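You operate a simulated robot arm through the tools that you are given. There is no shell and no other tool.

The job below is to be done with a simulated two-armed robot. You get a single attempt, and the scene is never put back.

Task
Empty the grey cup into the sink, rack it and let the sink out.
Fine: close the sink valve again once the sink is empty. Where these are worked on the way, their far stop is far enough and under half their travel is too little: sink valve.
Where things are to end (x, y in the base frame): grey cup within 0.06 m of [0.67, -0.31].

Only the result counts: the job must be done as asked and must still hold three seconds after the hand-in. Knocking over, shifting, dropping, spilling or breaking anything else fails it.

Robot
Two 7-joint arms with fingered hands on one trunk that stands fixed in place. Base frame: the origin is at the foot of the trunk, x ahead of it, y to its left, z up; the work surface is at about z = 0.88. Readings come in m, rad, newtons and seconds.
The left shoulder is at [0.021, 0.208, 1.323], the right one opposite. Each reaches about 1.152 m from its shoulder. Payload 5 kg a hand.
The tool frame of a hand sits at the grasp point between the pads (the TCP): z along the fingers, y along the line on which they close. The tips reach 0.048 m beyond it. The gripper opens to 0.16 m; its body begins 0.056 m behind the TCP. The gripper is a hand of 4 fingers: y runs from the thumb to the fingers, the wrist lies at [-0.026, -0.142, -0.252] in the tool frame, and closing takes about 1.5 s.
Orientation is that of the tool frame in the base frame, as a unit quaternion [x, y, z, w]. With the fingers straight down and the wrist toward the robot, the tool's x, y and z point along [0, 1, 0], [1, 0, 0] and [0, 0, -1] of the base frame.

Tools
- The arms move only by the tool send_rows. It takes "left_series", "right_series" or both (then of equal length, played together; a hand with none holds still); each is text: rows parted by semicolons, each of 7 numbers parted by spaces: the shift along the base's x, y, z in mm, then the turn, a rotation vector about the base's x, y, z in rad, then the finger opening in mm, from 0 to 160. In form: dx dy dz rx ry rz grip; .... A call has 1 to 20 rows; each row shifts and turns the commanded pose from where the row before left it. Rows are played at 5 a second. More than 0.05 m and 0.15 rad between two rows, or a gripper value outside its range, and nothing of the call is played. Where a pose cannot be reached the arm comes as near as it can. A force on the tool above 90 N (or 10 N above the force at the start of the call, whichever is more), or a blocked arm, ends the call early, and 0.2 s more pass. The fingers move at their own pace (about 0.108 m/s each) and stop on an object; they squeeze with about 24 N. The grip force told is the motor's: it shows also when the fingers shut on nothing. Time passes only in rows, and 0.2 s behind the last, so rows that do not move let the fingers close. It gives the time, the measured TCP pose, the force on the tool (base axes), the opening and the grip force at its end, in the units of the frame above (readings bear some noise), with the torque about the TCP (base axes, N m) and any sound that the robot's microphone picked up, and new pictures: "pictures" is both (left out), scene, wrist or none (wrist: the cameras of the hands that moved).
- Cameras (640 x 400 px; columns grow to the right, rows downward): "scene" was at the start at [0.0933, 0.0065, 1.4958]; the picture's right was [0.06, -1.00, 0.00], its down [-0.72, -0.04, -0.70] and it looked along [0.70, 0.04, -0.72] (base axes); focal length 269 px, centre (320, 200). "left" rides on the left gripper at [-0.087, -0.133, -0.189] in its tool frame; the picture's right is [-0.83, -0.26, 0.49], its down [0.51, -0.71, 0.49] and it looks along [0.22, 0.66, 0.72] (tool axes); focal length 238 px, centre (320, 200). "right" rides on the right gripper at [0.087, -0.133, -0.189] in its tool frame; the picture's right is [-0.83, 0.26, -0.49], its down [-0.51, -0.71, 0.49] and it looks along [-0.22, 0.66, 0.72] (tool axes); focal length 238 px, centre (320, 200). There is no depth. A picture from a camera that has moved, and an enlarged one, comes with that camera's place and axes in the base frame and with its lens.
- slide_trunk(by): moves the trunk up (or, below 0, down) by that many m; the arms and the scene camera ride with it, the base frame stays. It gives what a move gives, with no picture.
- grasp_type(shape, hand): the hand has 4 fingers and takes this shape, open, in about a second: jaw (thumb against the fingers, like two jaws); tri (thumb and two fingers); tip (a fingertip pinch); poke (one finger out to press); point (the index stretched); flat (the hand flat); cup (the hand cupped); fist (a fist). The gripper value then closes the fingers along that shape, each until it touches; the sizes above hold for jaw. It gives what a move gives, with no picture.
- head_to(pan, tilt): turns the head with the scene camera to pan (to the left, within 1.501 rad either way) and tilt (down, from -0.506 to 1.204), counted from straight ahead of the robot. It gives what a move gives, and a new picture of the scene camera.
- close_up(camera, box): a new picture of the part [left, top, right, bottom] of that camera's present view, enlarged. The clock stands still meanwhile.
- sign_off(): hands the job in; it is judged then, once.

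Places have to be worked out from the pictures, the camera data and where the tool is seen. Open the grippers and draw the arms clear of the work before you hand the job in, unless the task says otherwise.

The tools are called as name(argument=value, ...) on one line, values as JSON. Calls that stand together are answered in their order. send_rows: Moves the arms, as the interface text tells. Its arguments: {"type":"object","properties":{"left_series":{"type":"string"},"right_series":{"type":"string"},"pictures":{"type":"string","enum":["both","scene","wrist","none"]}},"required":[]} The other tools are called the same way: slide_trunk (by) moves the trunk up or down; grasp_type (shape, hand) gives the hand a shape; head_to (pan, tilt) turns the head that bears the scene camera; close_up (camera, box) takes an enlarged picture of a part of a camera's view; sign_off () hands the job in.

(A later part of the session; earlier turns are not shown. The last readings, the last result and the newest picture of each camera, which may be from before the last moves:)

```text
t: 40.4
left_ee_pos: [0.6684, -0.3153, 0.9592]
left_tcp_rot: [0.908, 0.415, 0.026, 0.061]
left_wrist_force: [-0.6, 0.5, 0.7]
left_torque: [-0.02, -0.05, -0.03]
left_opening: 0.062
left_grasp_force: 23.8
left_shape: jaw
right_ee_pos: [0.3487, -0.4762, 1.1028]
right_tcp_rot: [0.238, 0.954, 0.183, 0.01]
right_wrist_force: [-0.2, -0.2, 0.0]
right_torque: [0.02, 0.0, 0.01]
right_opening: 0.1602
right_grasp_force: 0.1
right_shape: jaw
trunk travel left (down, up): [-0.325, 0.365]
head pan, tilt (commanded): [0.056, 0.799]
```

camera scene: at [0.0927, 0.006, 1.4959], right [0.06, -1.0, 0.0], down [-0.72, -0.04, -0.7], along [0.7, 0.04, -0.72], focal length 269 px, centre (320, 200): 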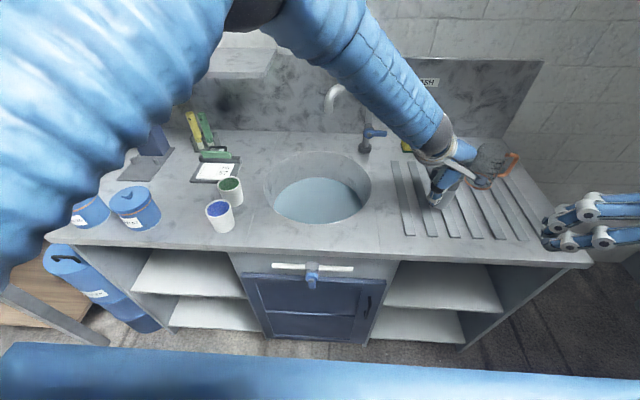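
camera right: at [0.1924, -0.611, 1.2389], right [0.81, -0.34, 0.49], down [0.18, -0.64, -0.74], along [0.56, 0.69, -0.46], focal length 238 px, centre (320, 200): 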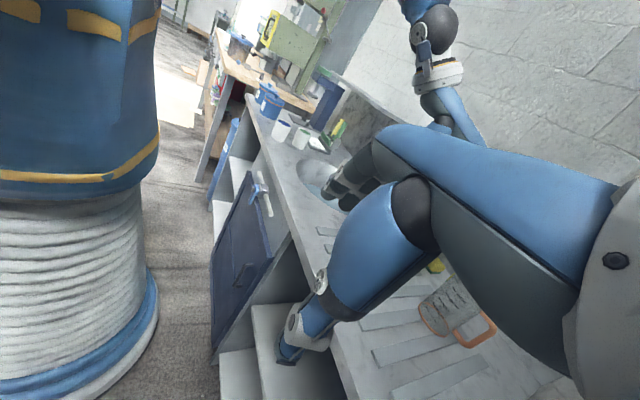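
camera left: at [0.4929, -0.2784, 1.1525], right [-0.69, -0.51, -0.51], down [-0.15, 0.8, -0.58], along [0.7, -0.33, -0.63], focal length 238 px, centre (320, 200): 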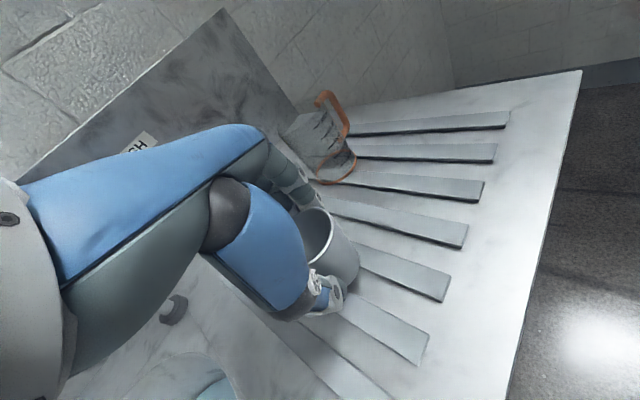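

Still no contact at z=0.959; I continue in 2 mm steps.

send_rows(left_series="0 0 -2 0 0 0 40; 0 0 -2 0 0 0 40; 0 0 0 0 0 0 40", pictures="wrist")

close_up(camera="scene", box=[410, 150, 490, 220])

```text
t: 41.2
left_ee_pos: [0.6687, -0.3147, 0.959]
left_tcp_rot: [0.908, 0.414, 0.026, 0.062]
left_wrist_force: [-0.4, 1.8, 22.2]
left_torque: [0.01, -0.04, 0.01]
left_opening: 0.0629
left_grasp_force: 23.5
left_shape: jaw
right_ee_pos: [0.3487, -0.4758, 1.103]
right_tcp_rot: [0.238, 0.954, 0.183, 0.011]
right_wrist_force: [0.4, 0.5, 0.6]
right_torque: [0.01, 0.0, 0.01]
right_opening: 0.1599
right_grasp_force: 0.0
right_shape: jaw
trunk travel left (down, up): [-0.325, 0.365]
head pan, tilt (commanded): [0.056, 0.799]
camera left: at [0.4921, -0.2774, 1.1275], right [-0.69, -0.51, -0.51], down [-0.15, 0.8, -0.58], along [0.71, -0.33, -0.63], focal length 238 px, centre (320, 200)
```

left: 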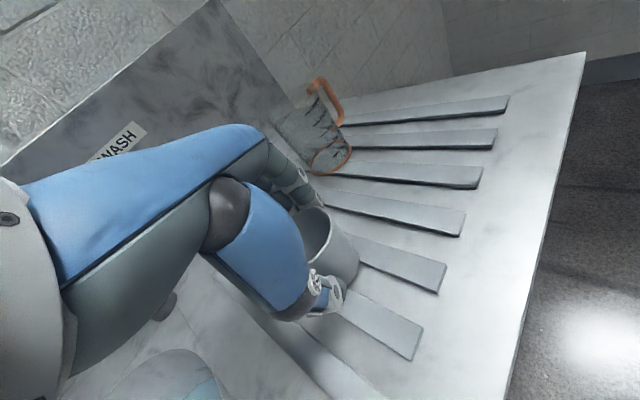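

```text
5.71 times, centred on (450, 185) of scene
camera zoom: at [0.0914, 0.0069, 1.4961], right [0.06, -1.0, 0.0], down [-0.71, -0.04, -0.7], along [0.7, 0.04, -0.72], focal length 1537 px, centre (-423, 286)
```

zoom: 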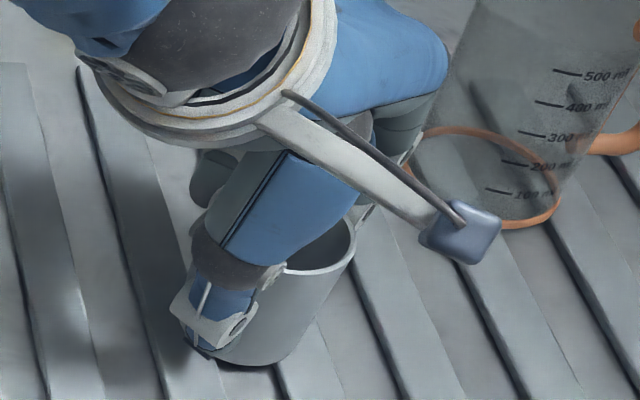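

Contact is clear (22 N up), so the cup stands on the slats. I ease off by 3 mm and open the fingers slowly.

send_rows(left_series="0 0 3 0 0 0 45; 0 0 0 0 0 0 55; 0 0 0 0 0 0 62; 0 0 0 0 0 0 70; 0 0 0 0 0 0 80; 0 0 0 0 0 0 95; 0 0 0 0 0 0 110; 0 0 0 0 0 0 125; 0 0 0 0 0 0 130", pictures="both")

close_up(camera="scene", box=[400, 140, 500, 230])

close_up(camera="left", box=[260, 150, 400, 340])

```text
t: 43.2
left_ee_pos: [0.6679, -0.3147, 0.9585]
left_tcp_rot: [0.908, 0.414, 0.026, 0.062]
left_wrist_force: [-0.1, -0.5, 0.4]
left_torque: [-0.02, 0.04, 0.05]
left_opening: 0.1296
left_grasp_force: 0.0
left_shape: jaw
right_ee_pos: [0.3505, -0.4769, 1.1025]
right_tcp_rot: [0.238, 0.954, 0.183, 0.01]
right_wrist_force: [0.0, -0.1, -0.1]
right_torque: [0.05, 0.0, -0.01]
right_opening: 0.16
right_grasp_force: 0.0
right_shape: jaw
trunk travel left (down, up): [-0.325, 0.365]
head pan, tilt (commanded): [0.056, 0.799]
camera scene: at [0.0931, 0.006, 1.4959], right [0.06, -1.0, 0.0], down [-0.72, -0.04, -0.7], along [0.7, 0.04, -0.72], focal length 269 px, centre (320, 200)
camera left: at [0.4924, -0.2774, 1.1286], right [-0.69, -0.51, -0.51], down [-0.15, 0.8, -0.58], along [0.7, -0.33, -0.63], focal length 238 px, centre (320, 200)
```

scene: 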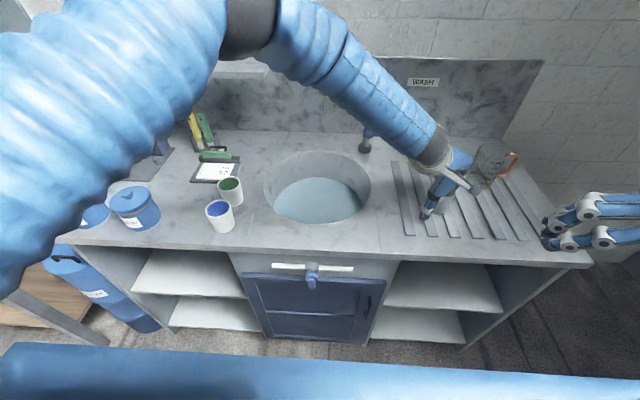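
left: 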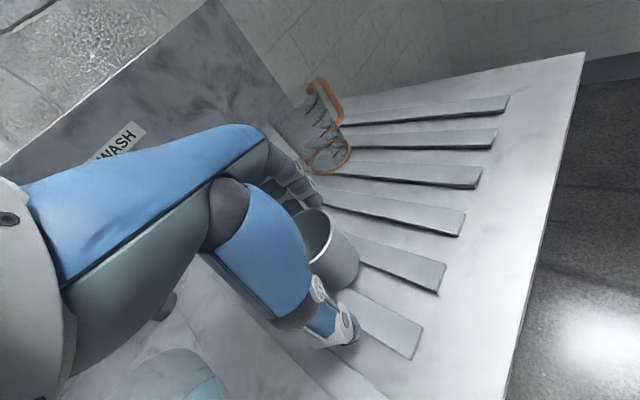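

```text
4.44 times, centred on (450, 185) of scene
camera zoom: at [0.0931, 0.006, 1.4959], right [0.06, -1.0, 0.0], down [-0.72, -0.04, -0.7], along [0.7, 0.04, -0.72], focal length 1196 px, centre (-258, 267)
```

zoom: 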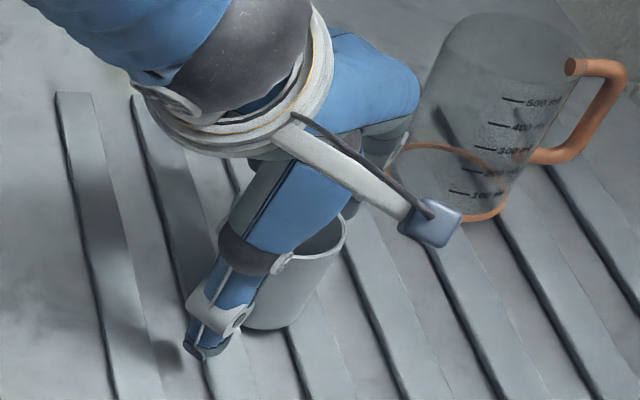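

```text
2.11 times, centred on (330, 245) of left
camera zoom: at [0.4924, -0.2774, 1.1286], right [-0.69, -0.51, -0.51], down [-0.15, 0.8, -0.58], along [0.7, -0.33, -0.63], focal length 502 px, centre (299, 105)
```

zoom: 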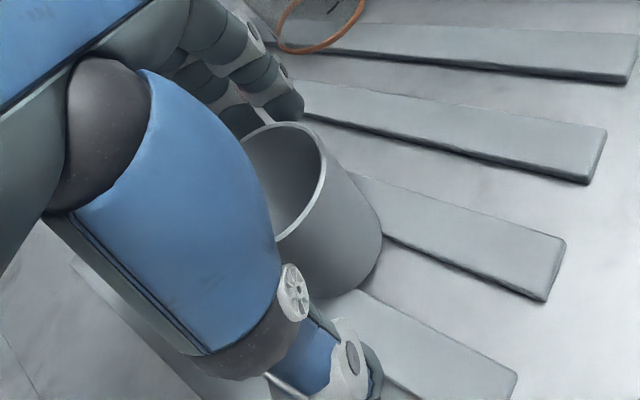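

The cup stands empty and free on two slats with the fingers clear of it. I lift the left hand straight up.

send_rows(left_series="0 0 8 0 0 0 130; 0 0 12 0 0 0 130; 0 0 18 0 0 0 130; 0 0 20 0 0 0 130; 0 0 20 0 0 0 130; 0 0 20 0 0 0 130; 0 0 20 0 0 0 130; 0 0 20 0 0 0 130; 0 0 20 0 0 0 130; 0 0 20 0 0 0 130; 0 0 0 0 0 0 130", pictures="both")

```text
t: 45.6
left_ee_pos: [0.6666, -0.316, 1.1354]
left_tcp_rot: [0.908, 0.414, 0.027, 0.061]
left_wrist_force: [0.0, -1.5, -0.6]
left_torque: [0.0, 0.0, -0.01]
left_opening: 0.1298
left_grasp_force: 0.1
left_shape: jaw
right_ee_pos: [0.3496, -0.476, 1.1023]
right_tcp_rot: [0.239, 0.953, 0.184, 0.009]
right_wrist_force: [-0.1, -0.2, -0.1]
right_torque: [0.01, 0.02, -0.01]
right_opening: 0.1596
right_grasp_force: 0.0
right_shape: jaw
trunk travel left (down, up): [-0.325, 0.365]
head pan, tilt (commanded): [0.056, 0.799]
camera scene: at [0.0935, 0.0058, 1.4958], right [0.06, -1.0, 0.0], down [-0.72, -0.04, -0.7], along [0.7, 0.04, -0.72], focal length 269 px, centre (320, 200)
camera left: at [0.4912, -0.2791, 1.3057], right [-0.69, -0.51, -0.51], down [-0.15, 0.8, -0.58], along [0.7, -0.33, -0.63], focal length 238 px, centre (320, 200)
```

scene: 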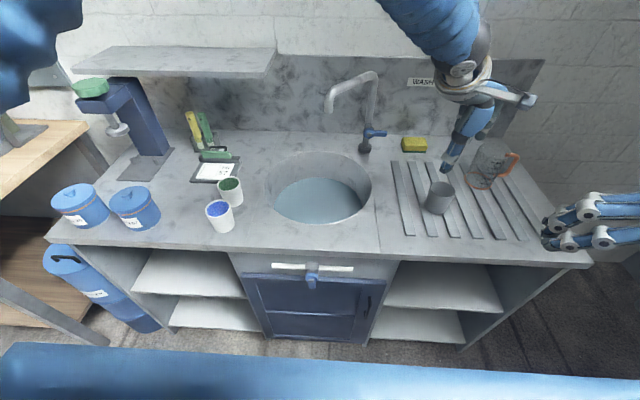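
left: 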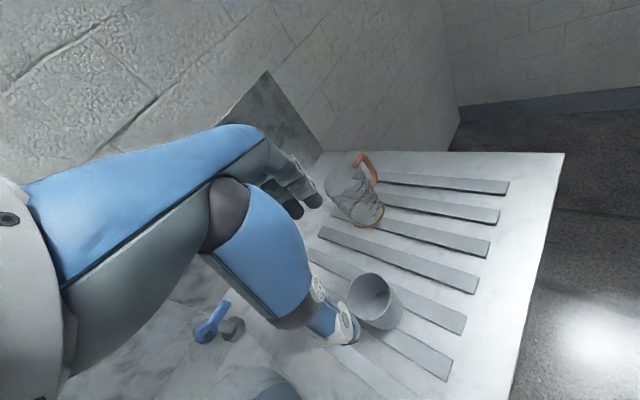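

The cup is racked at about [0.67, -0.32]. I retreat the left arm back over the sink to the left, keeping in front of the spout.

send_rows(left_series="0 34 8 0 0 0.104 130; 0 34 8 0 0 0.104 130; 0 34 8 0 0 0.104 130; 0 34 8 0 0 0.104 130; 0 34 8 0 0 0.104 130; 0 34 8 0 0 0.104 130; 0 34 8 0 0 0.104 130; 0 34 8 0 0 0.104 130; -2 34 8 0 0 0.08 130; -2 34 8 0 0 0 130; -5 34 4 0 0 0 130; -6 34 0 0 0 0 130; -6 34 0 0 0 0 130; -6 34 0 0 0 0 130; -6 34 0 0 0 0 130; -6 34 0 0 0 0 130; -6 34 0 0 0 0 130; -6 34 0 0 0 0 130; -6 34 0 0 0 0 130; 0 0 0 0 0 0 130", pictures="scene")

grasp_type(hand="right", shape="poke")

```text
t: 49.8
left_ee_pos: [0.6112, 0.3294, 1.2238]
left_tcp_rot: [0.633, 0.771, 0.05, 0.043]
left_wrist_force: [0.0, -0.1, 1.2]
left_torque: [0.11, 0.05, 0.03]
left_opening: 0.1299
left_grasp_force: 0.0
left_shape: jaw
right_ee_pos: [0.3497, -0.4781, 1.1008]
right_tcp_rot: [0.238, 0.954, 0.183, 0.01]
right_wrist_force: [0.5, -0.5, 0.1]
right_torque: [0.1, -0.01, 0.0]
right_opening: 0.1598
right_grasp_force: 0.0
right_shape: jaw
trunk travel left (down, up): [-0.325, 0.365]
head pan, tilt (commanded): [0.056, 0.799]
camera scene: at [0.0932, 0.0045, 1.4958], right [0.06, -1.0, 0.0], down [-0.72, -0.04, -0.7], along [0.7, 0.04, -0.72], focal length 269 px, centre (320, 200)
```

scene: 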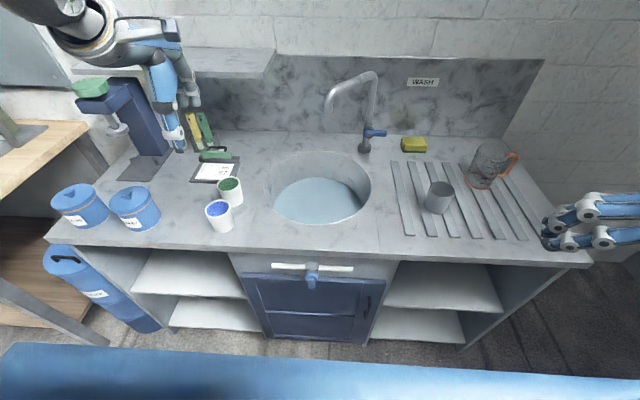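

```text
t: 50.7
left_ee_pos: [0.6104, 0.3302, 1.2238]
left_tcp_rot: [0.633, 0.771, 0.05, 0.044]
left_wrist_force: [-0.2, -0.3, -0.6]
left_torque: [0.01, 0.02, -0.02]
left_opening: 0.1297
left_grasp_force: 0.1
left_shape: jaw
right_ee_pos: [0.3503, -0.4759, 1.1023]
right_tcp_rot: [0.239, 0.954, 0.183, 0.01]
right_wrist_force: [-0.4, -1.1, -0.9]
right_torque: [0.05, 0.0, -0.01]
right_opening: 0.0
right_grasp_force: 0.0
right_shape: poke
trunk travel left (down, up): [-0.325, 0.365]
head pan, tilt (commanded): [0.056, 0.799]
```

Left arm is parked clear. The right hand is now in poke shape; I tilt the head down to see the valve and the right hand better.

head_to(pan=-0.15, tilt=1.15)

close_up(camera="right", box=[0, 0, 640, 400])

```text
t: 51.5
left_ee_pos: [0.6121, 0.3308, 1.2232]
left_tcp_rot: [0.633, 0.771, 0.05, 0.044]
left_wrist_force: [-0.5, 0.5, 0.3]
left_torque: [-0.04, -0.03, 0.02]
left_opening: 0.1298
left_grasp_force: 0.1
left_shape: jaw
right_ee_pos: [0.3496, -0.4769, 1.1028]
right_tcp_rot: [0.238, 0.954, 0.183, 0.01]
right_wrist_force: [-0.1, 0.5, 0.4]
right_torque: [-0.04, -0.01, -0.01]
right_opening: 0.0
right_grasp_force: 0.1
right_shape: poke
trunk travel left (down, up): [-0.325, 0.365]
head pan, tilt (commanded): [-0.15, 1.15]
camera scene: at [0.0713, -0.0071, 1.471], right [-0.15, -0.99, 0.0], down [-0.9, 0.14, -0.41], along [0.4, -0.06, -0.91], focal length 269 px, centre (320, 200)
```

scene: 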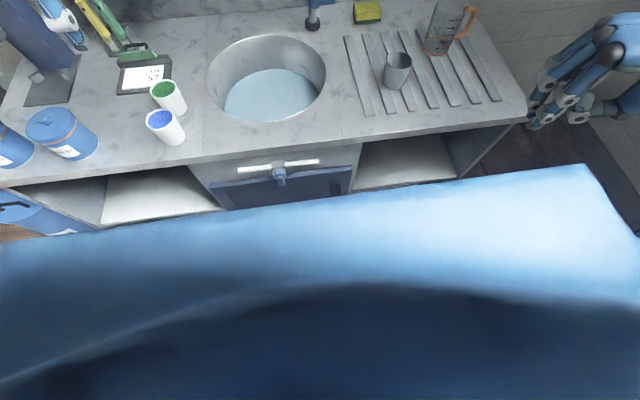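

```text
1.00 times, centred on (320, 200) of right (not enlarged: the box is as wide or as high as the picture)
camera zoom: at [0.1927, -0.6115, 1.2385], right [0.81, -0.34, 0.49], down [0.18, -0.64, -0.74], along [0.56, 0.69, -0.46], focal length 238 px, centre (320, 200)
```

zoom: 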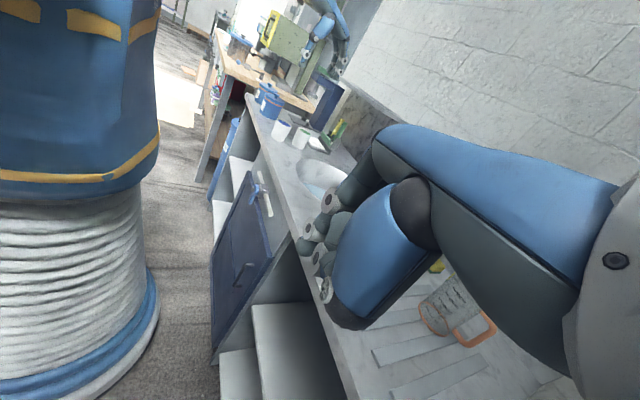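

The torso hides the lower view, so I'll rely on the earlier head angle and the wrist cameras. I zoom on the poke hand to learn which finger is out.

close_up(camera="right", box=[260, 120, 460, 350])

close_up(camera="scene", box=[500, 0, 640, 150])

close_up(camera="scene", box=[200, 130, 380, 230])

```text
1.74 times, centred on (360, 235) of right
camera zoom: at [0.1927, -0.6115, 1.2385], right [0.81, -0.34, 0.49], down [0.18, -0.64, -0.74], along [0.56, 0.69, -0.46], focal length 414 px, centre (250, 139)
```

zoom: 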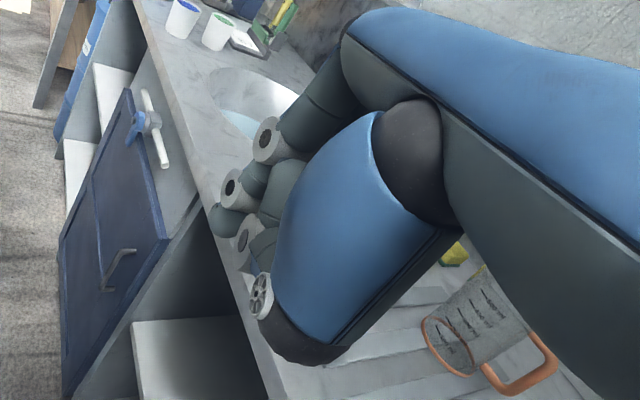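

```text
2.67 times, centred on (570, 75) of scene
camera zoom: at [0.0713, -0.0071, 1.471], right [-0.15, -0.99, 0.0], down [-0.9, 0.14, -0.41], along [0.4, -0.06, -0.91], focal length 717 px, centre (-347, 533)
```

zoom: 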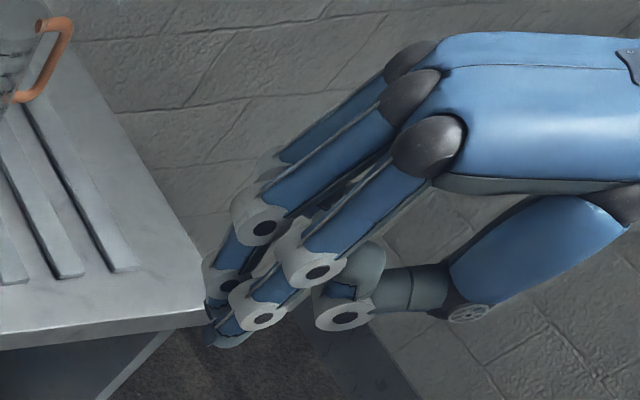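

```text
3.56 times, centred on (290, 180) of scene
camera zoom: at [0.0713, -0.0071, 1.471], right [-0.15, -0.99, 0.0], down [-0.9, 0.14, -0.41], along [0.4, -0.06, -0.91], focal length 957 px, centre (427, 271)
```

zoom: 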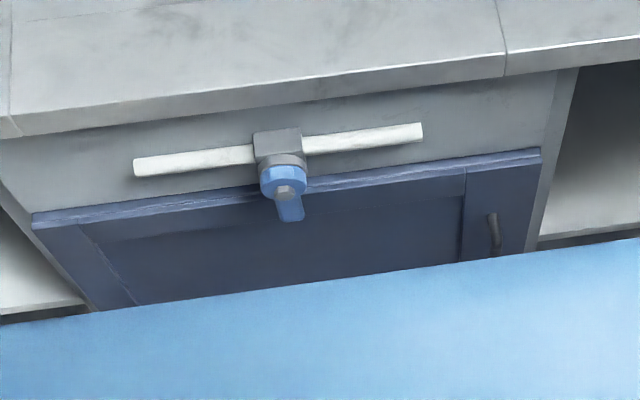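

I can't tell the extended finger well from there. I'll bring the right hand in front of the counter, rotating it so the fingers point forward-down toward the valve, and look from the head camera.

send_rows(right_series="2 30 -10 0 -0.075 0 0; 2 30 -10 0 -0.075 0 0; 2 30 -10 0 -0.075 0 0; 2 30 -10 0 -0.075 0 0; 2 30 -10 0 -0.075 0 0; 2 30 -10 0 -0.075 0 0; 2 30 -10 0 -0.075 0 0; 2 30 -10 0 -0.075 0 0; 2 30 -10 0 -0.075 0 0; 2 30 -10 0 -0.075 0 0; 0 0 0 0 0 0 0", pictures="wrist")

head_to(pan=0.0, tilt=0.95)

```text
t: 53.9
left_ee_pos: [0.611, 0.332, 1.2232]
left_tcp_rot: [0.633, 0.771, 0.051, 0.043]
left_wrist_force: [-0.2, -0.7, 0.3]
left_torque: [0.03, -0.02, 0.0]
left_opening: 0.13
left_grasp_force: 0.1
left_shape: jaw
right_ee_pos: [0.3865, -0.1923, 0.9862]
right_tcp_rot: [0.155, 0.884, 0.256, 0.359]
right_wrist_force: [0.2, 0.4, 0.1]
right_torque: [0.0, 0.0, 0.01]
right_opening: 0.0
right_grasp_force: 0.1
right_shape: poke
right hand out of reach, approached as far as the arm can: row 7, 8, 9
trunk travel left (down, up): [-0.325, 0.365]
head pan, tilt (commanded): [-0.15, 1.15]
camera right: at [0.1786, -0.3281, 0.9791], right [0.26, -0.34, 0.91], down [0.64, -0.64, -0.42], along [0.73, 0.69, 0.05], focal length 238 px, centre (320, 200)
```

right: 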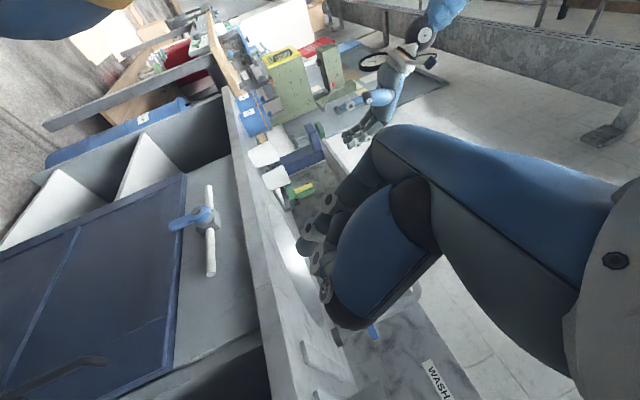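

```text
t: 54.7
left_ee_pos: [0.6129, 0.331, 1.2228]
left_tcp_rot: [0.633, 0.771, 0.05, 0.043]
left_wrist_force: [0.6, 1.1, 0.2]
left_torque: [-0.02, -0.01, -0.01]
left_opening: 0.1298
left_grasp_force: 0.1
left_shape: jaw
right_ee_pos: [0.386, -0.1932, 0.9875]
right_tcp_rot: [0.154, 0.885, 0.256, 0.358]
right_wrist_force: [0.2, -0.5, -0.6]
right_torque: [0.02, -0.02, 0.0]
right_opening: 0.0002
right_grasp_force: 0.0
right_shape: poke
trunk travel left (down, up): [-0.325, 0.365]
head pan, tilt (commanded): [0.0, 0.949]
camera scene: at [0.085, 0.0019, 1.4842], right [0.0, -1.0, 0.0], down [-0.81, 0.0, -0.58], along [0.58, 0.0, -0.81], focal length 269 px, centre (320, 200)
```

scene: 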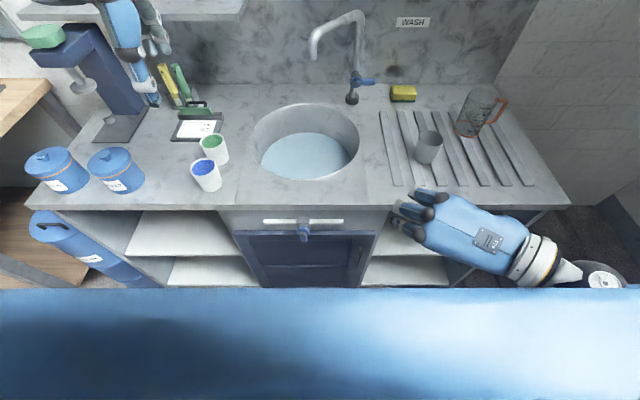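

The right hand is now in view, pointing forward-left. I zoom on it and on the valve.

close_up(camera="scene", box=[360, 160, 560, 290])

close_up(camera="right", box=[120, 120, 460, 340])

close_up(camera="scene", box=[230, 190, 380, 290])

```text
3.08 times, centred on (460, 225) of scene
camera zoom: at [0.085, 0.0019, 1.4842], right [0.0, -1.0, 0.0], down [-0.81, 0.0, -0.58], along [0.58, 0.0, -0.81], focal length 828 px, centre (-111, 123)
```

zoom: 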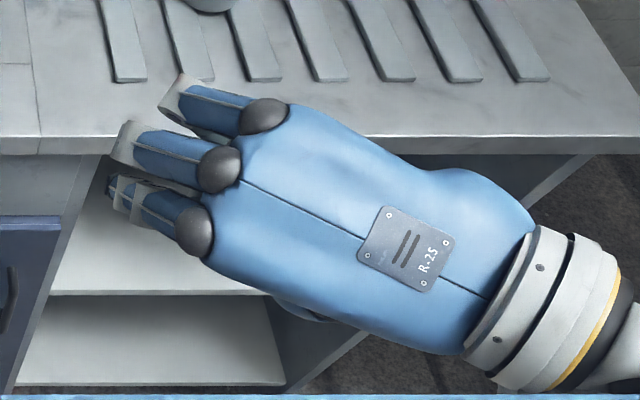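

```text
1.82 times, centred on (290, 230) of right
camera zoom: at [0.1787, -0.328, 0.9793], right [0.26, -0.34, 0.91], down [0.64, -0.64, -0.42], along [0.73, 0.69, 0.05], focal length 433 px, centre (374, 146)
```

zoom: 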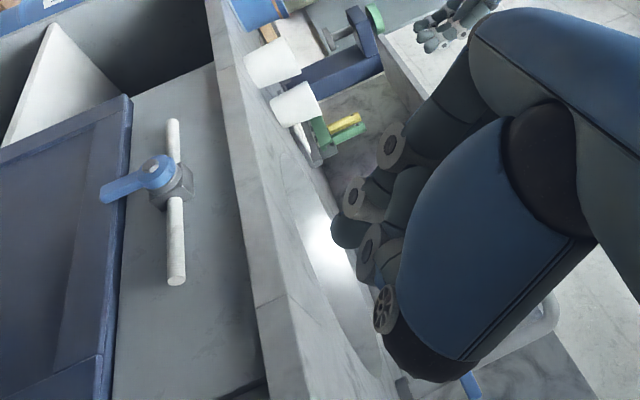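

```text
4.00 times, centred on (305, 240) of scene
camera zoom: at [0.085, 0.0019, 1.4842], right [0.0, -1.0, 0.0], down [-0.81, 0.0, -0.58], along [0.58, 0.0, -0.81], focal length 1076 px, centre (380, 40)
```

zoom: 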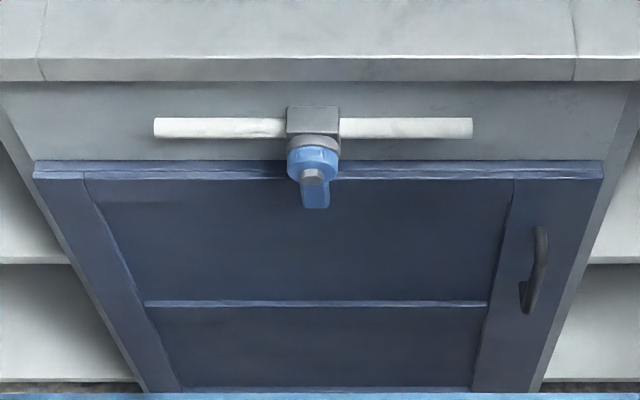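

It is not obvious that a finger is extended. I'll try the opening value at 160 in poke shape and look again.

send_rows(right_series="0 0 0 0 0 0 160; 0 0 0 0 0 0 160; 0 0 0 0 0 0 160; 0 0 0 0 0 0 160; 0 0 0 0 0 0 160; 0 0 0 0 0 0 160; 0 0 0 0 0 0 160", pictures="both")

close_up(camera="scene", box=[360, 160, 560, 290])

close_up(camera="left", box=[0, 0, 640, 400])

```text
t: 56.3
left_ee_pos: [0.6114, 0.331, 1.2243]
left_tcp_rot: [0.633, 0.772, 0.05, 0.044]
left_wrist_force: [-0.1, -0.4, 0.2]
left_torque: [-0.02, -0.01, -0.02]
left_opening: 0.1298
left_grasp_force: 0.0
left_shape: jaw
right_ee_pos: [0.3862, -0.1936, 0.9859]
right_tcp_rot: [0.155, 0.884, 0.257, 0.359]
right_wrist_force: [-0.6, 1.5, 0.2]
right_torque: [0.01, 0.02, 0.01]
right_opening: 0.0003
right_grasp_force: 0.0
right_shape: poke
trunk travel left (down, up): [-0.325, 0.365]
head pan, tilt (commanded): [0.0, 0.949]
camera scene: at [0.0851, 0.0018, 1.4843], right [0.0, -1.0, 0.0], down [-0.81, 0.0, -0.58], along [0.58, 0.0, -0.81], focal length 269 px, centre (320, 200)
camera right: at [0.1786, -0.3281, 0.9793], right [0.26, -0.34, 0.91], down [0.64, -0.64, -0.42], along [0.73, 0.69, 0.05], focal length 238 px, centre (320, 200)
```

scene: 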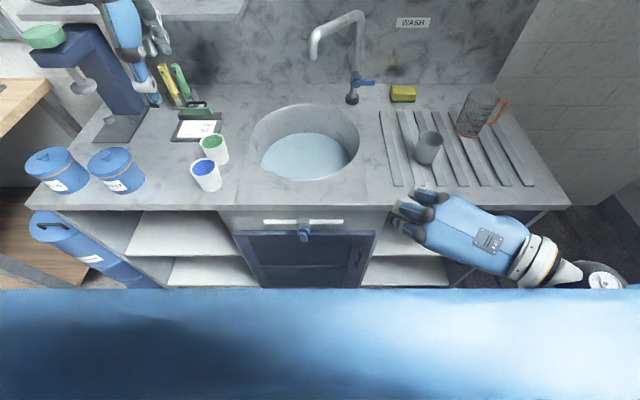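
right: 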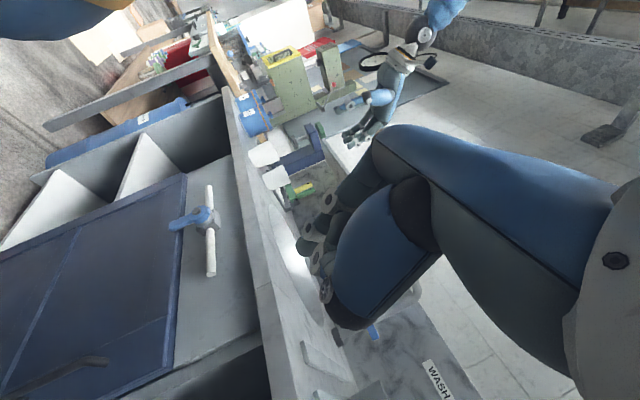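

```text
3.08 times, centred on (460, 225) of scene
camera zoom: at [0.0851, 0.0018, 1.4843], right [0.0, -1.0, 0.0], down [-0.81, 0.0, -0.58], along [0.58, 0.0, -0.81], focal length 828 px, centre (-111, 123)
```

zoom: 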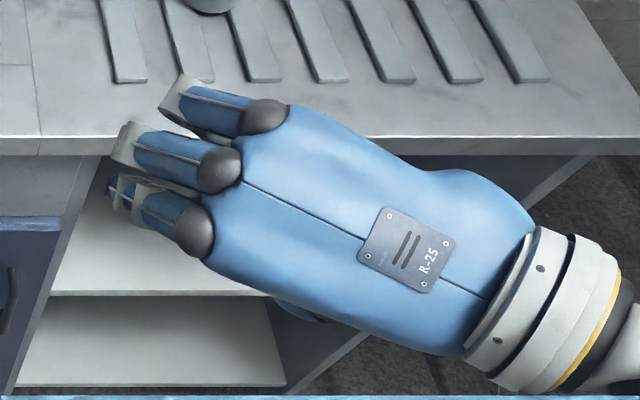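

```text
1.00 times, centred on (320, 200) of left (not enlarged: the box is as wide or as high as the picture)
camera zoom: at [0.4743, 0.2157, 1.3934], right [-0.03, -0.86, -0.51], down [-0.72, 0.37, -0.58], along [0.69, 0.36, -0.63], focal length 238 px, centre (320, 200)
```

zoom: 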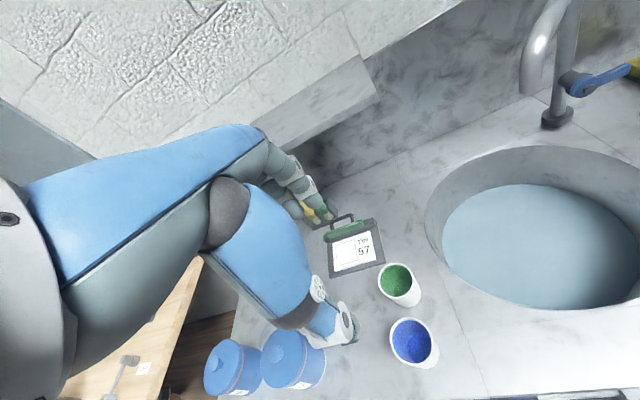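

The value has no effect in poke shape. To see the extended finger from the side, I'll bring the left hand's camera round to look at the right hand.

send_rows(left_series="-10 -15 0 0 0 -0.13 130; -10 -15 0 0 0 -0.13 130; -10 -15 0 0 0 -0.13 130; -10 -15 0 0 0 -0.13 130; -10 -15 0 0 0 -0.13 130; -10 -15 0 0 0 -0.13 130; -10 -15 0 0 0 -0.13 130; -10 -15 0 0 0 -0.13 130; -10 -15 0 0 0 -0.13 130; -10 -15 0 0 0 -0.13 130; -10 -15 0 0 0 -0.13 130; 0 0 0 0 0 -0.13 130; 0 0 0 0 0 0 130", pictures="both")

```text
t: 59.1
left_ee_pos: [0.4986, 0.1674, 1.2202]
left_tcp_rot: [0.993, 0.102, 0.005, 0.066]
left_wrist_force: [-1.0, 0.2, 0.5]
left_torque: [0.06, -0.04, 0.02]
left_opening: 0.1295
left_grasp_force: 0.1
left_shape: jaw
right_ee_pos: [0.3847, -0.1926, 0.9882]
right_tcp_rot: [0.154, 0.884, 0.258, 0.358]
right_wrist_force: [-0.9, -0.2, -0.3]
right_torque: [0.01, -0.02, -0.01]
right_opening: 0.0
right_grasp_force: 0.1
right_shape: poke
trunk travel left (down, up): [-0.325, 0.365]
head pan, tilt (commanded): [0.0, 0.949]
camera scene: at [0.0841, 0.0015, 1.4843], right [0.0, -1.0, 0.0], down [-0.81, 0.0, -0.58], along [0.58, 0.0, -0.81], focal length 269 px, centre (320, 200)
camera left: at [0.3823, 0.3021, 1.3898], right [-0.86, 0.02, -0.51], down [0.36, 0.73, -0.58], along [0.36, -0.69, -0.63], focal length 238 px, centre (320, 200)
```

scene: 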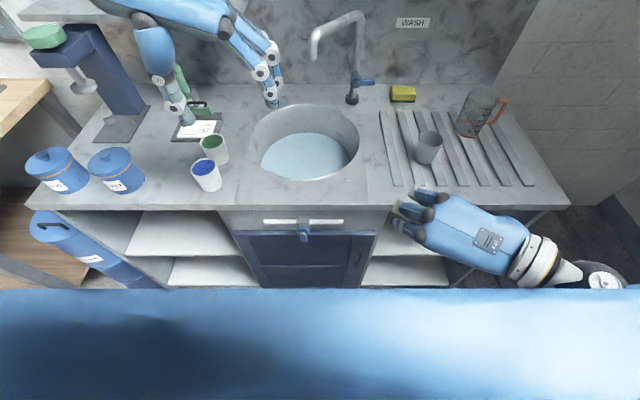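
left: 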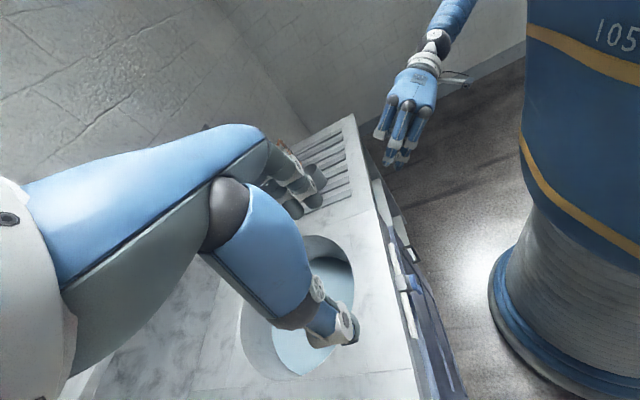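

close_up(camera="left", box=[340, 40, 480, 190])

close_up(camera="left", box=[340, 160, 480, 400])

```text
2.67 times, centred on (410, 115) of left
camera zoom: at [0.3823, 0.3021, 1.3898], right [-0.86, 0.02, -0.51], down [0.36, 0.73, -0.58], along [0.36, -0.69, -0.63], focal length 636 px, centre (80, 427)
```

zoom: 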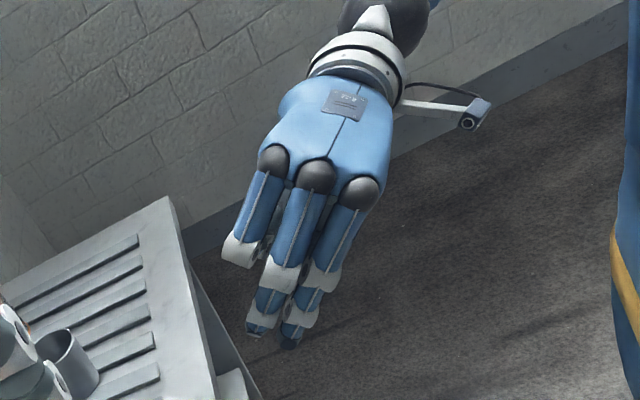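

```text
1.67 times, centred on (410, 280) of left
camera zoom: at [0.3823, 0.3021, 1.3898], right [-0.86, 0.02, -0.51], down [0.36, 0.73, -0.58], along [0.36, -0.69, -0.63], focal length 397 px, centre (170, 67)
```

zoom: 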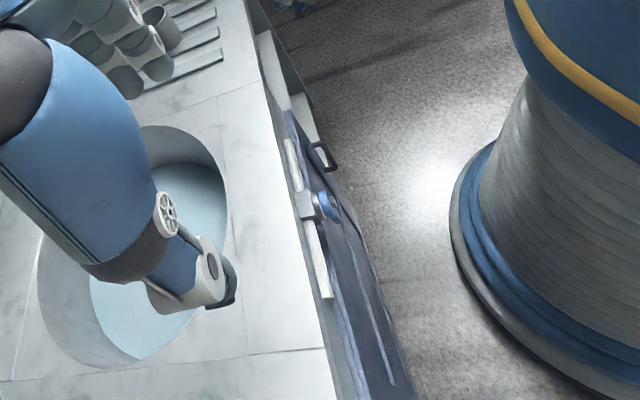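

In poke shape the index (with the middle close by) points along the tool axis, tip about 4 cm past the TCP. I'll compare with the "point" shape, which may leave a single clean finger.

grasp_type(hand="right", shape="point")

close_up(camera="left", box=[340, 40, 480, 190])

close_up(camera="scene", box=[360, 160, 560, 290])

```text
t: 60.0
left_ee_pos: [0.5002, 0.1669, 1.2193]
left_tcp_rot: [0.992, 0.104, 0.005, 0.066]
left_wrist_force: [0.2, 0.8, -0.2]
left_torque: [0.01, -0.02, -0.03]
left_opening: 0.1297
left_grasp_force: 0.1
left_shape: jaw
right_ee_pos: [0.3856, -0.1925, 0.9873]
right_tcp_rot: [0.155, 0.884, 0.256, 0.359]
right_wrist_force: [0.1, -1.2, -0.2]
right_torque: [0.01, -0.03, -0.05]
right_opening: 0.0
right_grasp_force: 0.0
right_shape: point
trunk travel left (down, up): [-0.325, 0.365]
head pan, tilt (commanded): [0.0, 0.949]
```

```text
2.67 times, centred on (410, 115) of left
camera zoom: at [0.383, 0.3022, 1.3894], right [-0.86, 0.02, -0.51], down [0.36, 0.73, -0.58], along [0.36, -0.69, -0.63], focal length 636 px, centre (80, 427)
```

zoom: 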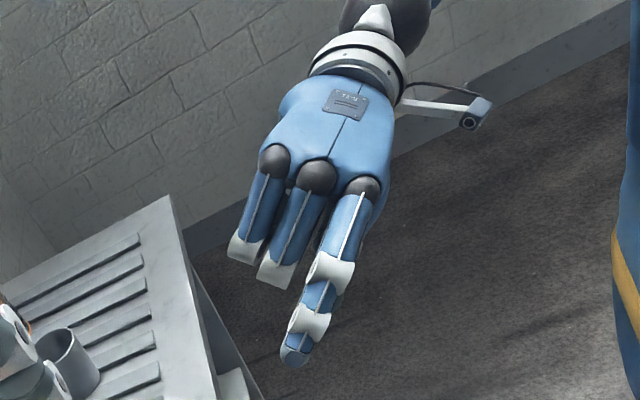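

```text
3.08 times, centred on (460, 225) of scene
camera zoom: at [0.0849, 0.0018, 1.4843], right [0.0, -1.0, 0.0], down [-0.81, 0.0, -0.58], along [0.58, 0.0, -0.81], focal length 828 px, centre (-111, 123)
```

zoom: 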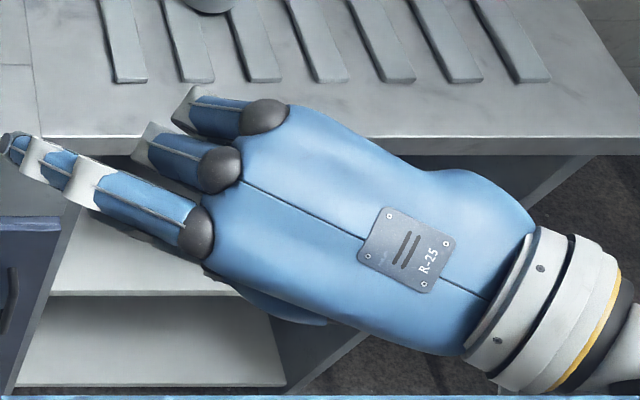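

"Point" stretches the index far sideways, which would bring the curled fingers into the pipe; "poke" is more compact for this spot. I switch back to poke and lower the hand in front of the counter toward the right side of the valve.

grasp_type(hand="right", shape="poke")

send_rows(right_series="2 6 -25 0 0 0 0; 2 6 -25 0 0 0 0; 2 6 -25 0 0 0 0; 2 6 -25 0 0 0 0; 2 6 -25 0 0 0 0; 2 6 -25 0 0 0 0; 0 0 0 0 0 0 0", pictures="both")

close_up(camera="left", box=[340, 60, 560, 320])

```text
t: 60.9
left_ee_pos: [0.5002, 0.1665, 1.2202]
left_tcp_rot: [0.992, 0.103, 0.004, 0.066]
left_wrist_force: [0.1, 0.1, 0.8]
left_torque: [-0.01, -0.01, 0.02]
left_opening: 0.1296
left_grasp_force: 0.1
left_shape: jaw
right_ee_pos: [0.3864, -0.1938, 0.9865]
right_tcp_rot: [0.155, 0.884, 0.257, 0.357]
right_wrist_force: [-0.1, 0.1, -0.5]
right_torque: [0.01, 0.02, 0.03]
right_opening: 0.0
right_grasp_force: 0.0
right_shape: poke
trunk travel left (down, up): [-0.325, 0.365]
head pan, tilt (commanded): [0.0, 0.949]
```

```text
t: 62.5
left_ee_pos: [0.4993, 0.1677, 1.2204]
left_tcp_rot: [0.992, 0.103, 0.005, 0.066]
left_wrist_force: [-0.9, 0.5, 0.2]
left_torque: [0.0, 0.01, 0.03]
left_opening: 0.13
left_grasp_force: 0.1
left_shape: jaw
right_ee_pos: [0.4007, -0.1557, 0.8395]
right_tcp_rot: [0.154, 0.884, 0.257, 0.358]
right_wrist_force: [-0.4, 0.6, -0.1]
right_torque: [0.0, 0.02, 0.03]
right_opening: 0.0
right_grasp_force: 0.0
right_shape: poke
trunk travel left (down, up): [-0.325, 0.365]
head pan, tilt (commanded): [0.0, 0.949]
camera scene: at [0.085, 0.0018, 1.4843], right [0.0, -1.0, 0.0], down [-0.81, 0.0, -0.58], along [0.58, 0.0, -0.81], focal length 269 px, centre (320, 200)
camera right: at [0.1931, -0.2918, 0.832], right [0.26, -0.34, 0.91], down [0.64, -0.64, -0.42], along [0.73, 0.69, 0.05], focal length 238 px, centre (320, 200)
```

scene: 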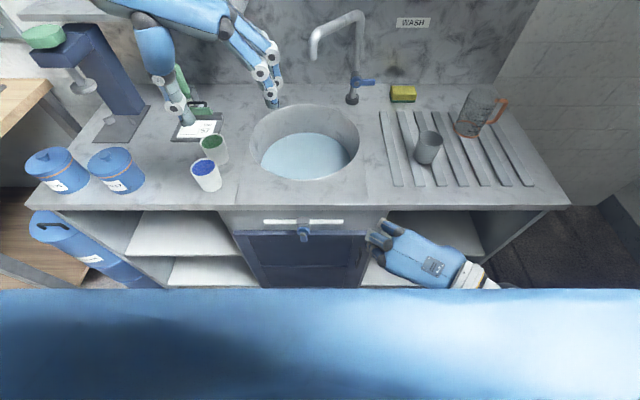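
right: 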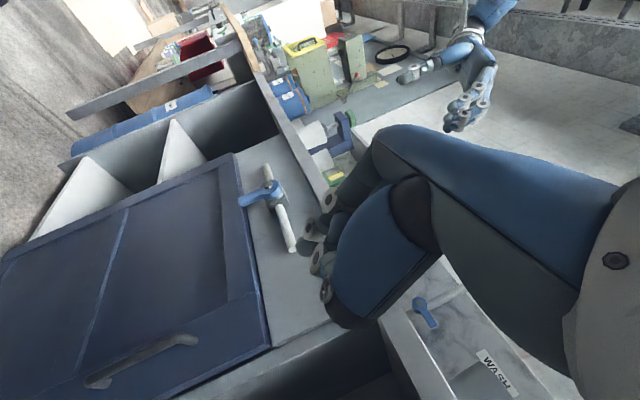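

```text
1.54 times, centred on (450, 190) of left
camera zoom: at [0.3831, 0.3022, 1.3894], right [-0.86, 0.02, -0.51], down [0.36, 0.73, -0.58], along [0.36, -0.69, -0.63], focal length 367 px, centre (120, 215)
```

zoom: 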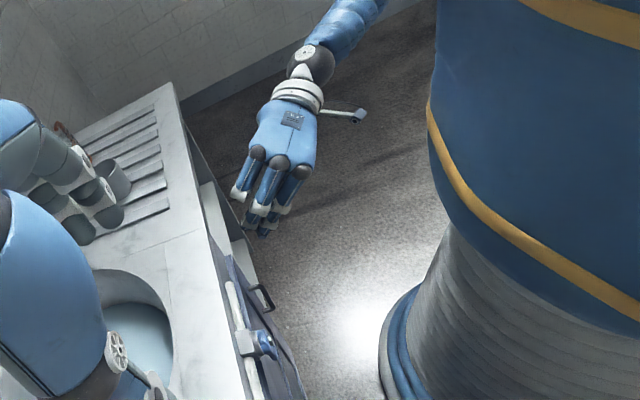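

Reachable here. I lower further and pitch the fingers slightly more forward.

send_rows(right_series="4 5 -15 0 -0.1 0 0; 4 5 -15 0 -0.1 0 0; 4 5 -15 0 -0.1 0 0; 4 5 -10 0 0 0 0; 4 5 -5 0 0 0 0; 0 0 0 0 0 0 0", pictures="both")

close_up(camera="left", box=[360, 150, 500, 310])

close_up(camera="scene", box=[270, 190, 430, 300])

```text
t: 63.9
left_ee_pos: [0.5004, 0.1661, 1.2205]
left_tcp_rot: [0.992, 0.103, 0.005, 0.066]
left_wrist_force: [0.2, 0.1, 0.0]
left_torque: [-0.04, -0.02, 0.02]
left_opening: 0.1296
left_grasp_force: 0.1
left_shape: jaw
right_ee_pos: [0.4302, -0.1403, 0.8008]
right_tcp_rot: [0.112, 0.823, 0.276, 0.483]
right_wrist_force: [-0.9, -0.3, 0.5]
right_torque: [0.0, 0.0, -0.02]
right_opening: 0.0004
right_grasp_force: 0.1
right_shape: poke
right hand out of reach, approached as far as the arm can: row 3, 4, 5
trunk travel left (down, up): [-0.325, 0.365]
head pan, tilt (commanded): [0.0, 0.949]
camera scene: at [0.0849, 0.0019, 1.4843], right [0.0, -1.0, 0.0], down [-0.81, 0.0, -0.58], along [0.58, 0.0, -0.81], focal length 269 px, centre (320, 200)
camera right: at [0.2346, -0.2767, 0.7347], right [-0.01, -0.33, 0.94], down [0.74, -0.64, -0.22], along [0.68, 0.69, 0.25], focal length 238 px, centre (320, 200)
```

scene: 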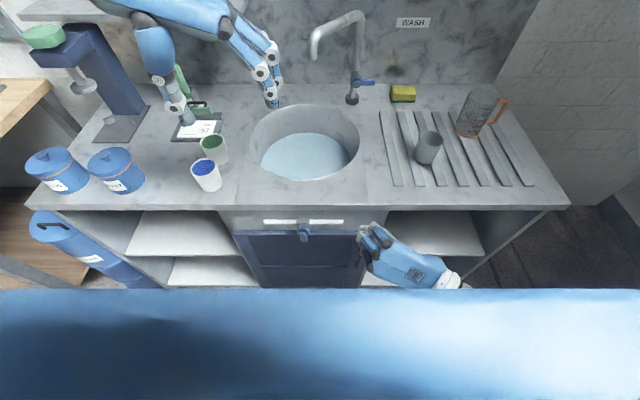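
right: 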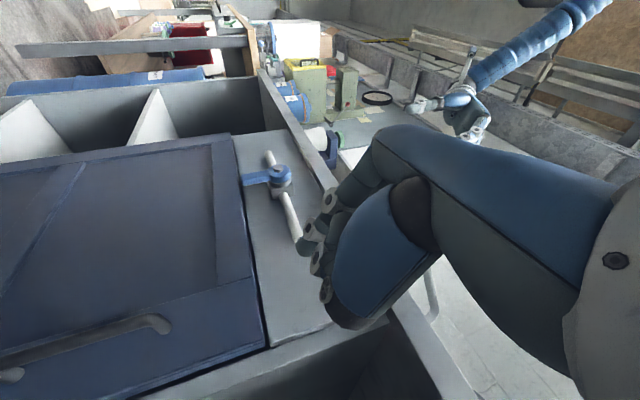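

```text
2.50 times, centred on (430, 230) of left
camera zoom: at [0.3831, 0.3023, 1.3894], right [-0.86, 0.02, -0.51], down [0.36, 0.73, -0.58], along [0.36, -0.69, -0.63], focal length 596 px, centre (45, 125)
```

zoom: 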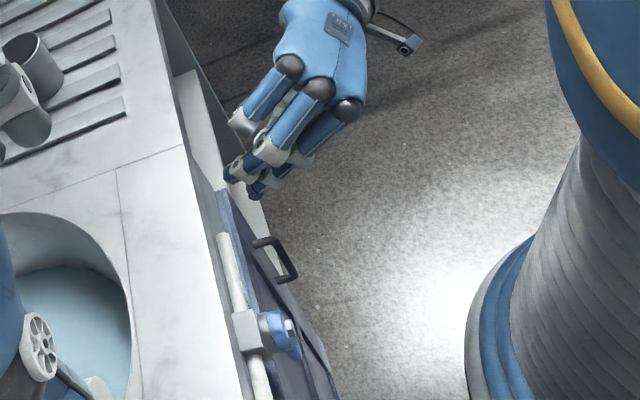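

```text
3.64 times, centred on (350, 245) of scene
camera zoom: at [0.0849, 0.0019, 1.4843], right [0.0, -1.0, 0.0], down [-0.81, 0.0, -0.58], along [0.58, 0.0, -0.81], focal length 978 px, centre (211, 36)
```

zoom: 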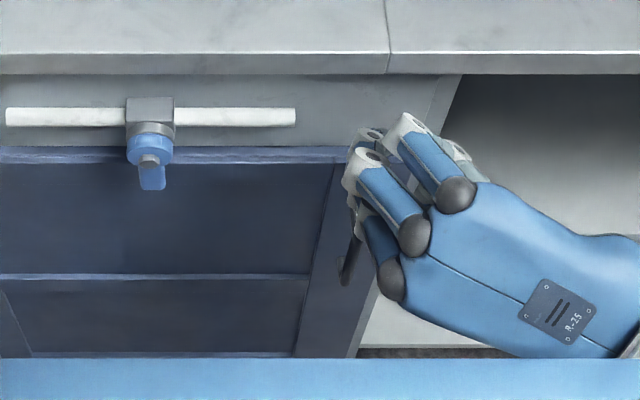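

The arm can't go lower in this posture by itself, so I'll lower the trunk by 5 cm, which carries both arms down; everything below is clear.

slide_trunk(by=-0.05)

send_rows(right_series="2 12 0 0 0 0 0; 2 12 0 0 0 0 0; 2 12 0 0 0 0 0; 2 12 0 0 0 0 0; 0 0 0 0 0 0 0", pictures="both")

close_up(camera="left", box=[340, 170, 500, 340])

close_up(camera="scene", box=[260, 190, 420, 300])

```text
t: 64.8
left_ee_pos: [0.5004, 0.1672, 1.1697]
left_tcp_rot: [0.992, 0.103, 0.006, 0.067]
left_wrist_force: [-0.3, 0.1, 0.1]
left_torque: [0.02, -0.03, -0.02]
left_opening: 0.1297
left_grasp_force: 0.1
left_shape: jaw
right_ee_pos: [0.4316, -0.1393, 0.7517]
right_tcp_rot: [0.112, 0.823, 0.277, 0.482]
right_wrist_force: [-0.3, 1.1, 0.5]
right_torque: [-0.02, -0.01, 0.01]
right_opening: 0.0
right_grasp_force: 0.0
right_shape: poke
trunk travel left (down, up): [-0.275, 0.415]
head pan, tilt (commanded): [0.0, 0.949]
```

```text
t: 66.0
left_ee_pos: [0.5003, 0.1663, 1.169]
left_tcp_rot: [0.992, 0.103, 0.006, 0.066]
left_wrist_force: [0.6, -0.4, 0.2]
left_torque: [0.02, 0.02, 0.01]
left_opening: 0.1297
left_grasp_force: 0.1
left_shape: jaw
right_ee_pos: [0.4414, -0.0953, 0.759]
right_tcp_rot: [0.111, 0.826, 0.275, 0.48]
right_wrist_force: [-0.5, -0.7, 1.1]
right_torque: [0.01, -0.04, -0.04]
right_opening: 0.0
right_grasp_force: 0.0
right_shape: poke
right hand out of reach, approached as far as the arm can: row 3, 4
trunk travel left (down, up): [-0.275, 0.415]
head pan, tilt (commanded): [0.0, 0.949]
camera scene: at [0.085, 0.0018, 1.4343], right [0.0, -1.0, 0.0], down [-0.81, 0.0, -0.58], along [0.58, 0.0, -0.81], focal length 269 px, centre (320, 200)
camera right: at [0.2456, -0.2332, 0.6952], right [-0.01, -0.33, 0.94], down [0.74, -0.64, -0.22], along [0.68, 0.7, 0.25], focal length 238 px, centre (320, 200)
```

scene: 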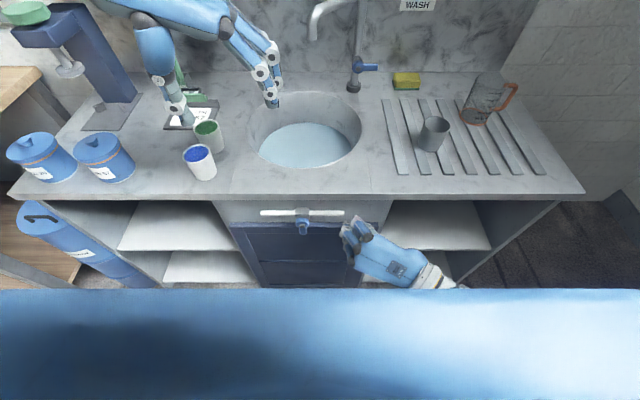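
right: 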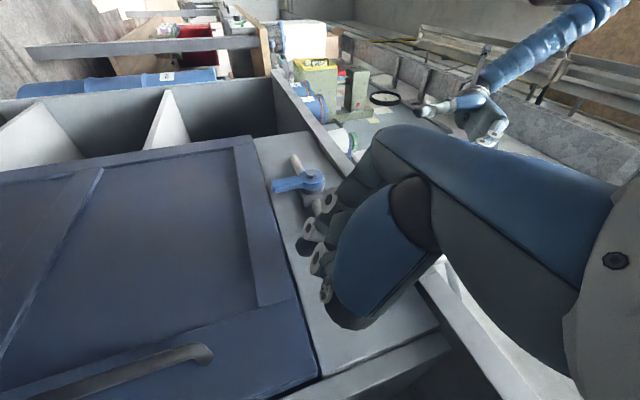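

```text
2.35 times, centred on (420, 255) of left
camera zoom: at [0.3831, 0.3022, 1.3394], right [-0.86, 0.02, -0.51], down [0.36, 0.73, -0.58], along [0.36, -0.69, -0.63], focal length 561 px, centre (85, 71)
```

zoom: 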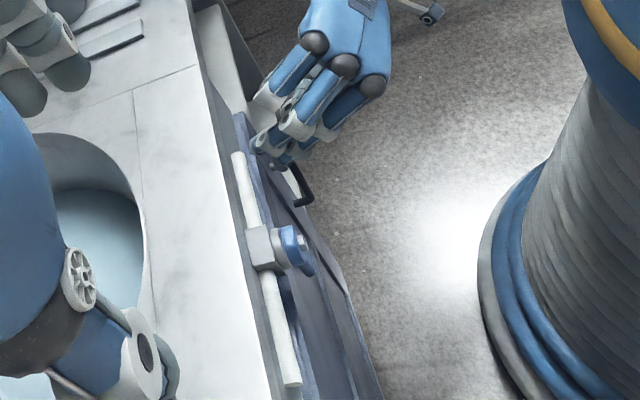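

```text
3.64 times, centred on (340, 245) of scene
camera zoom: at [0.085, 0.0018, 1.4343], right [0.0, -1.0, 0.0], down [-0.81, 0.0, -0.58], along [0.58, 0.0, -0.81], focal length 978 px, centre (247, 36)
```

zoom: 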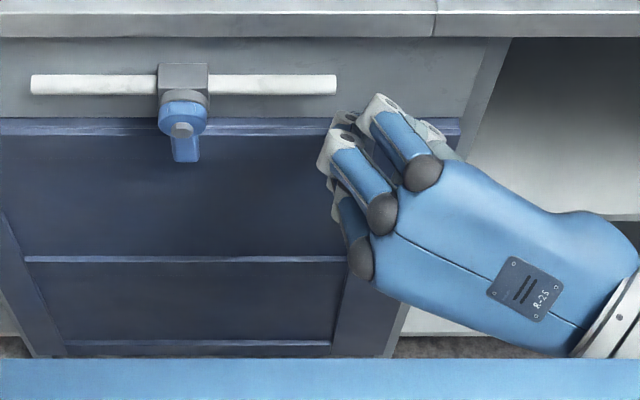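

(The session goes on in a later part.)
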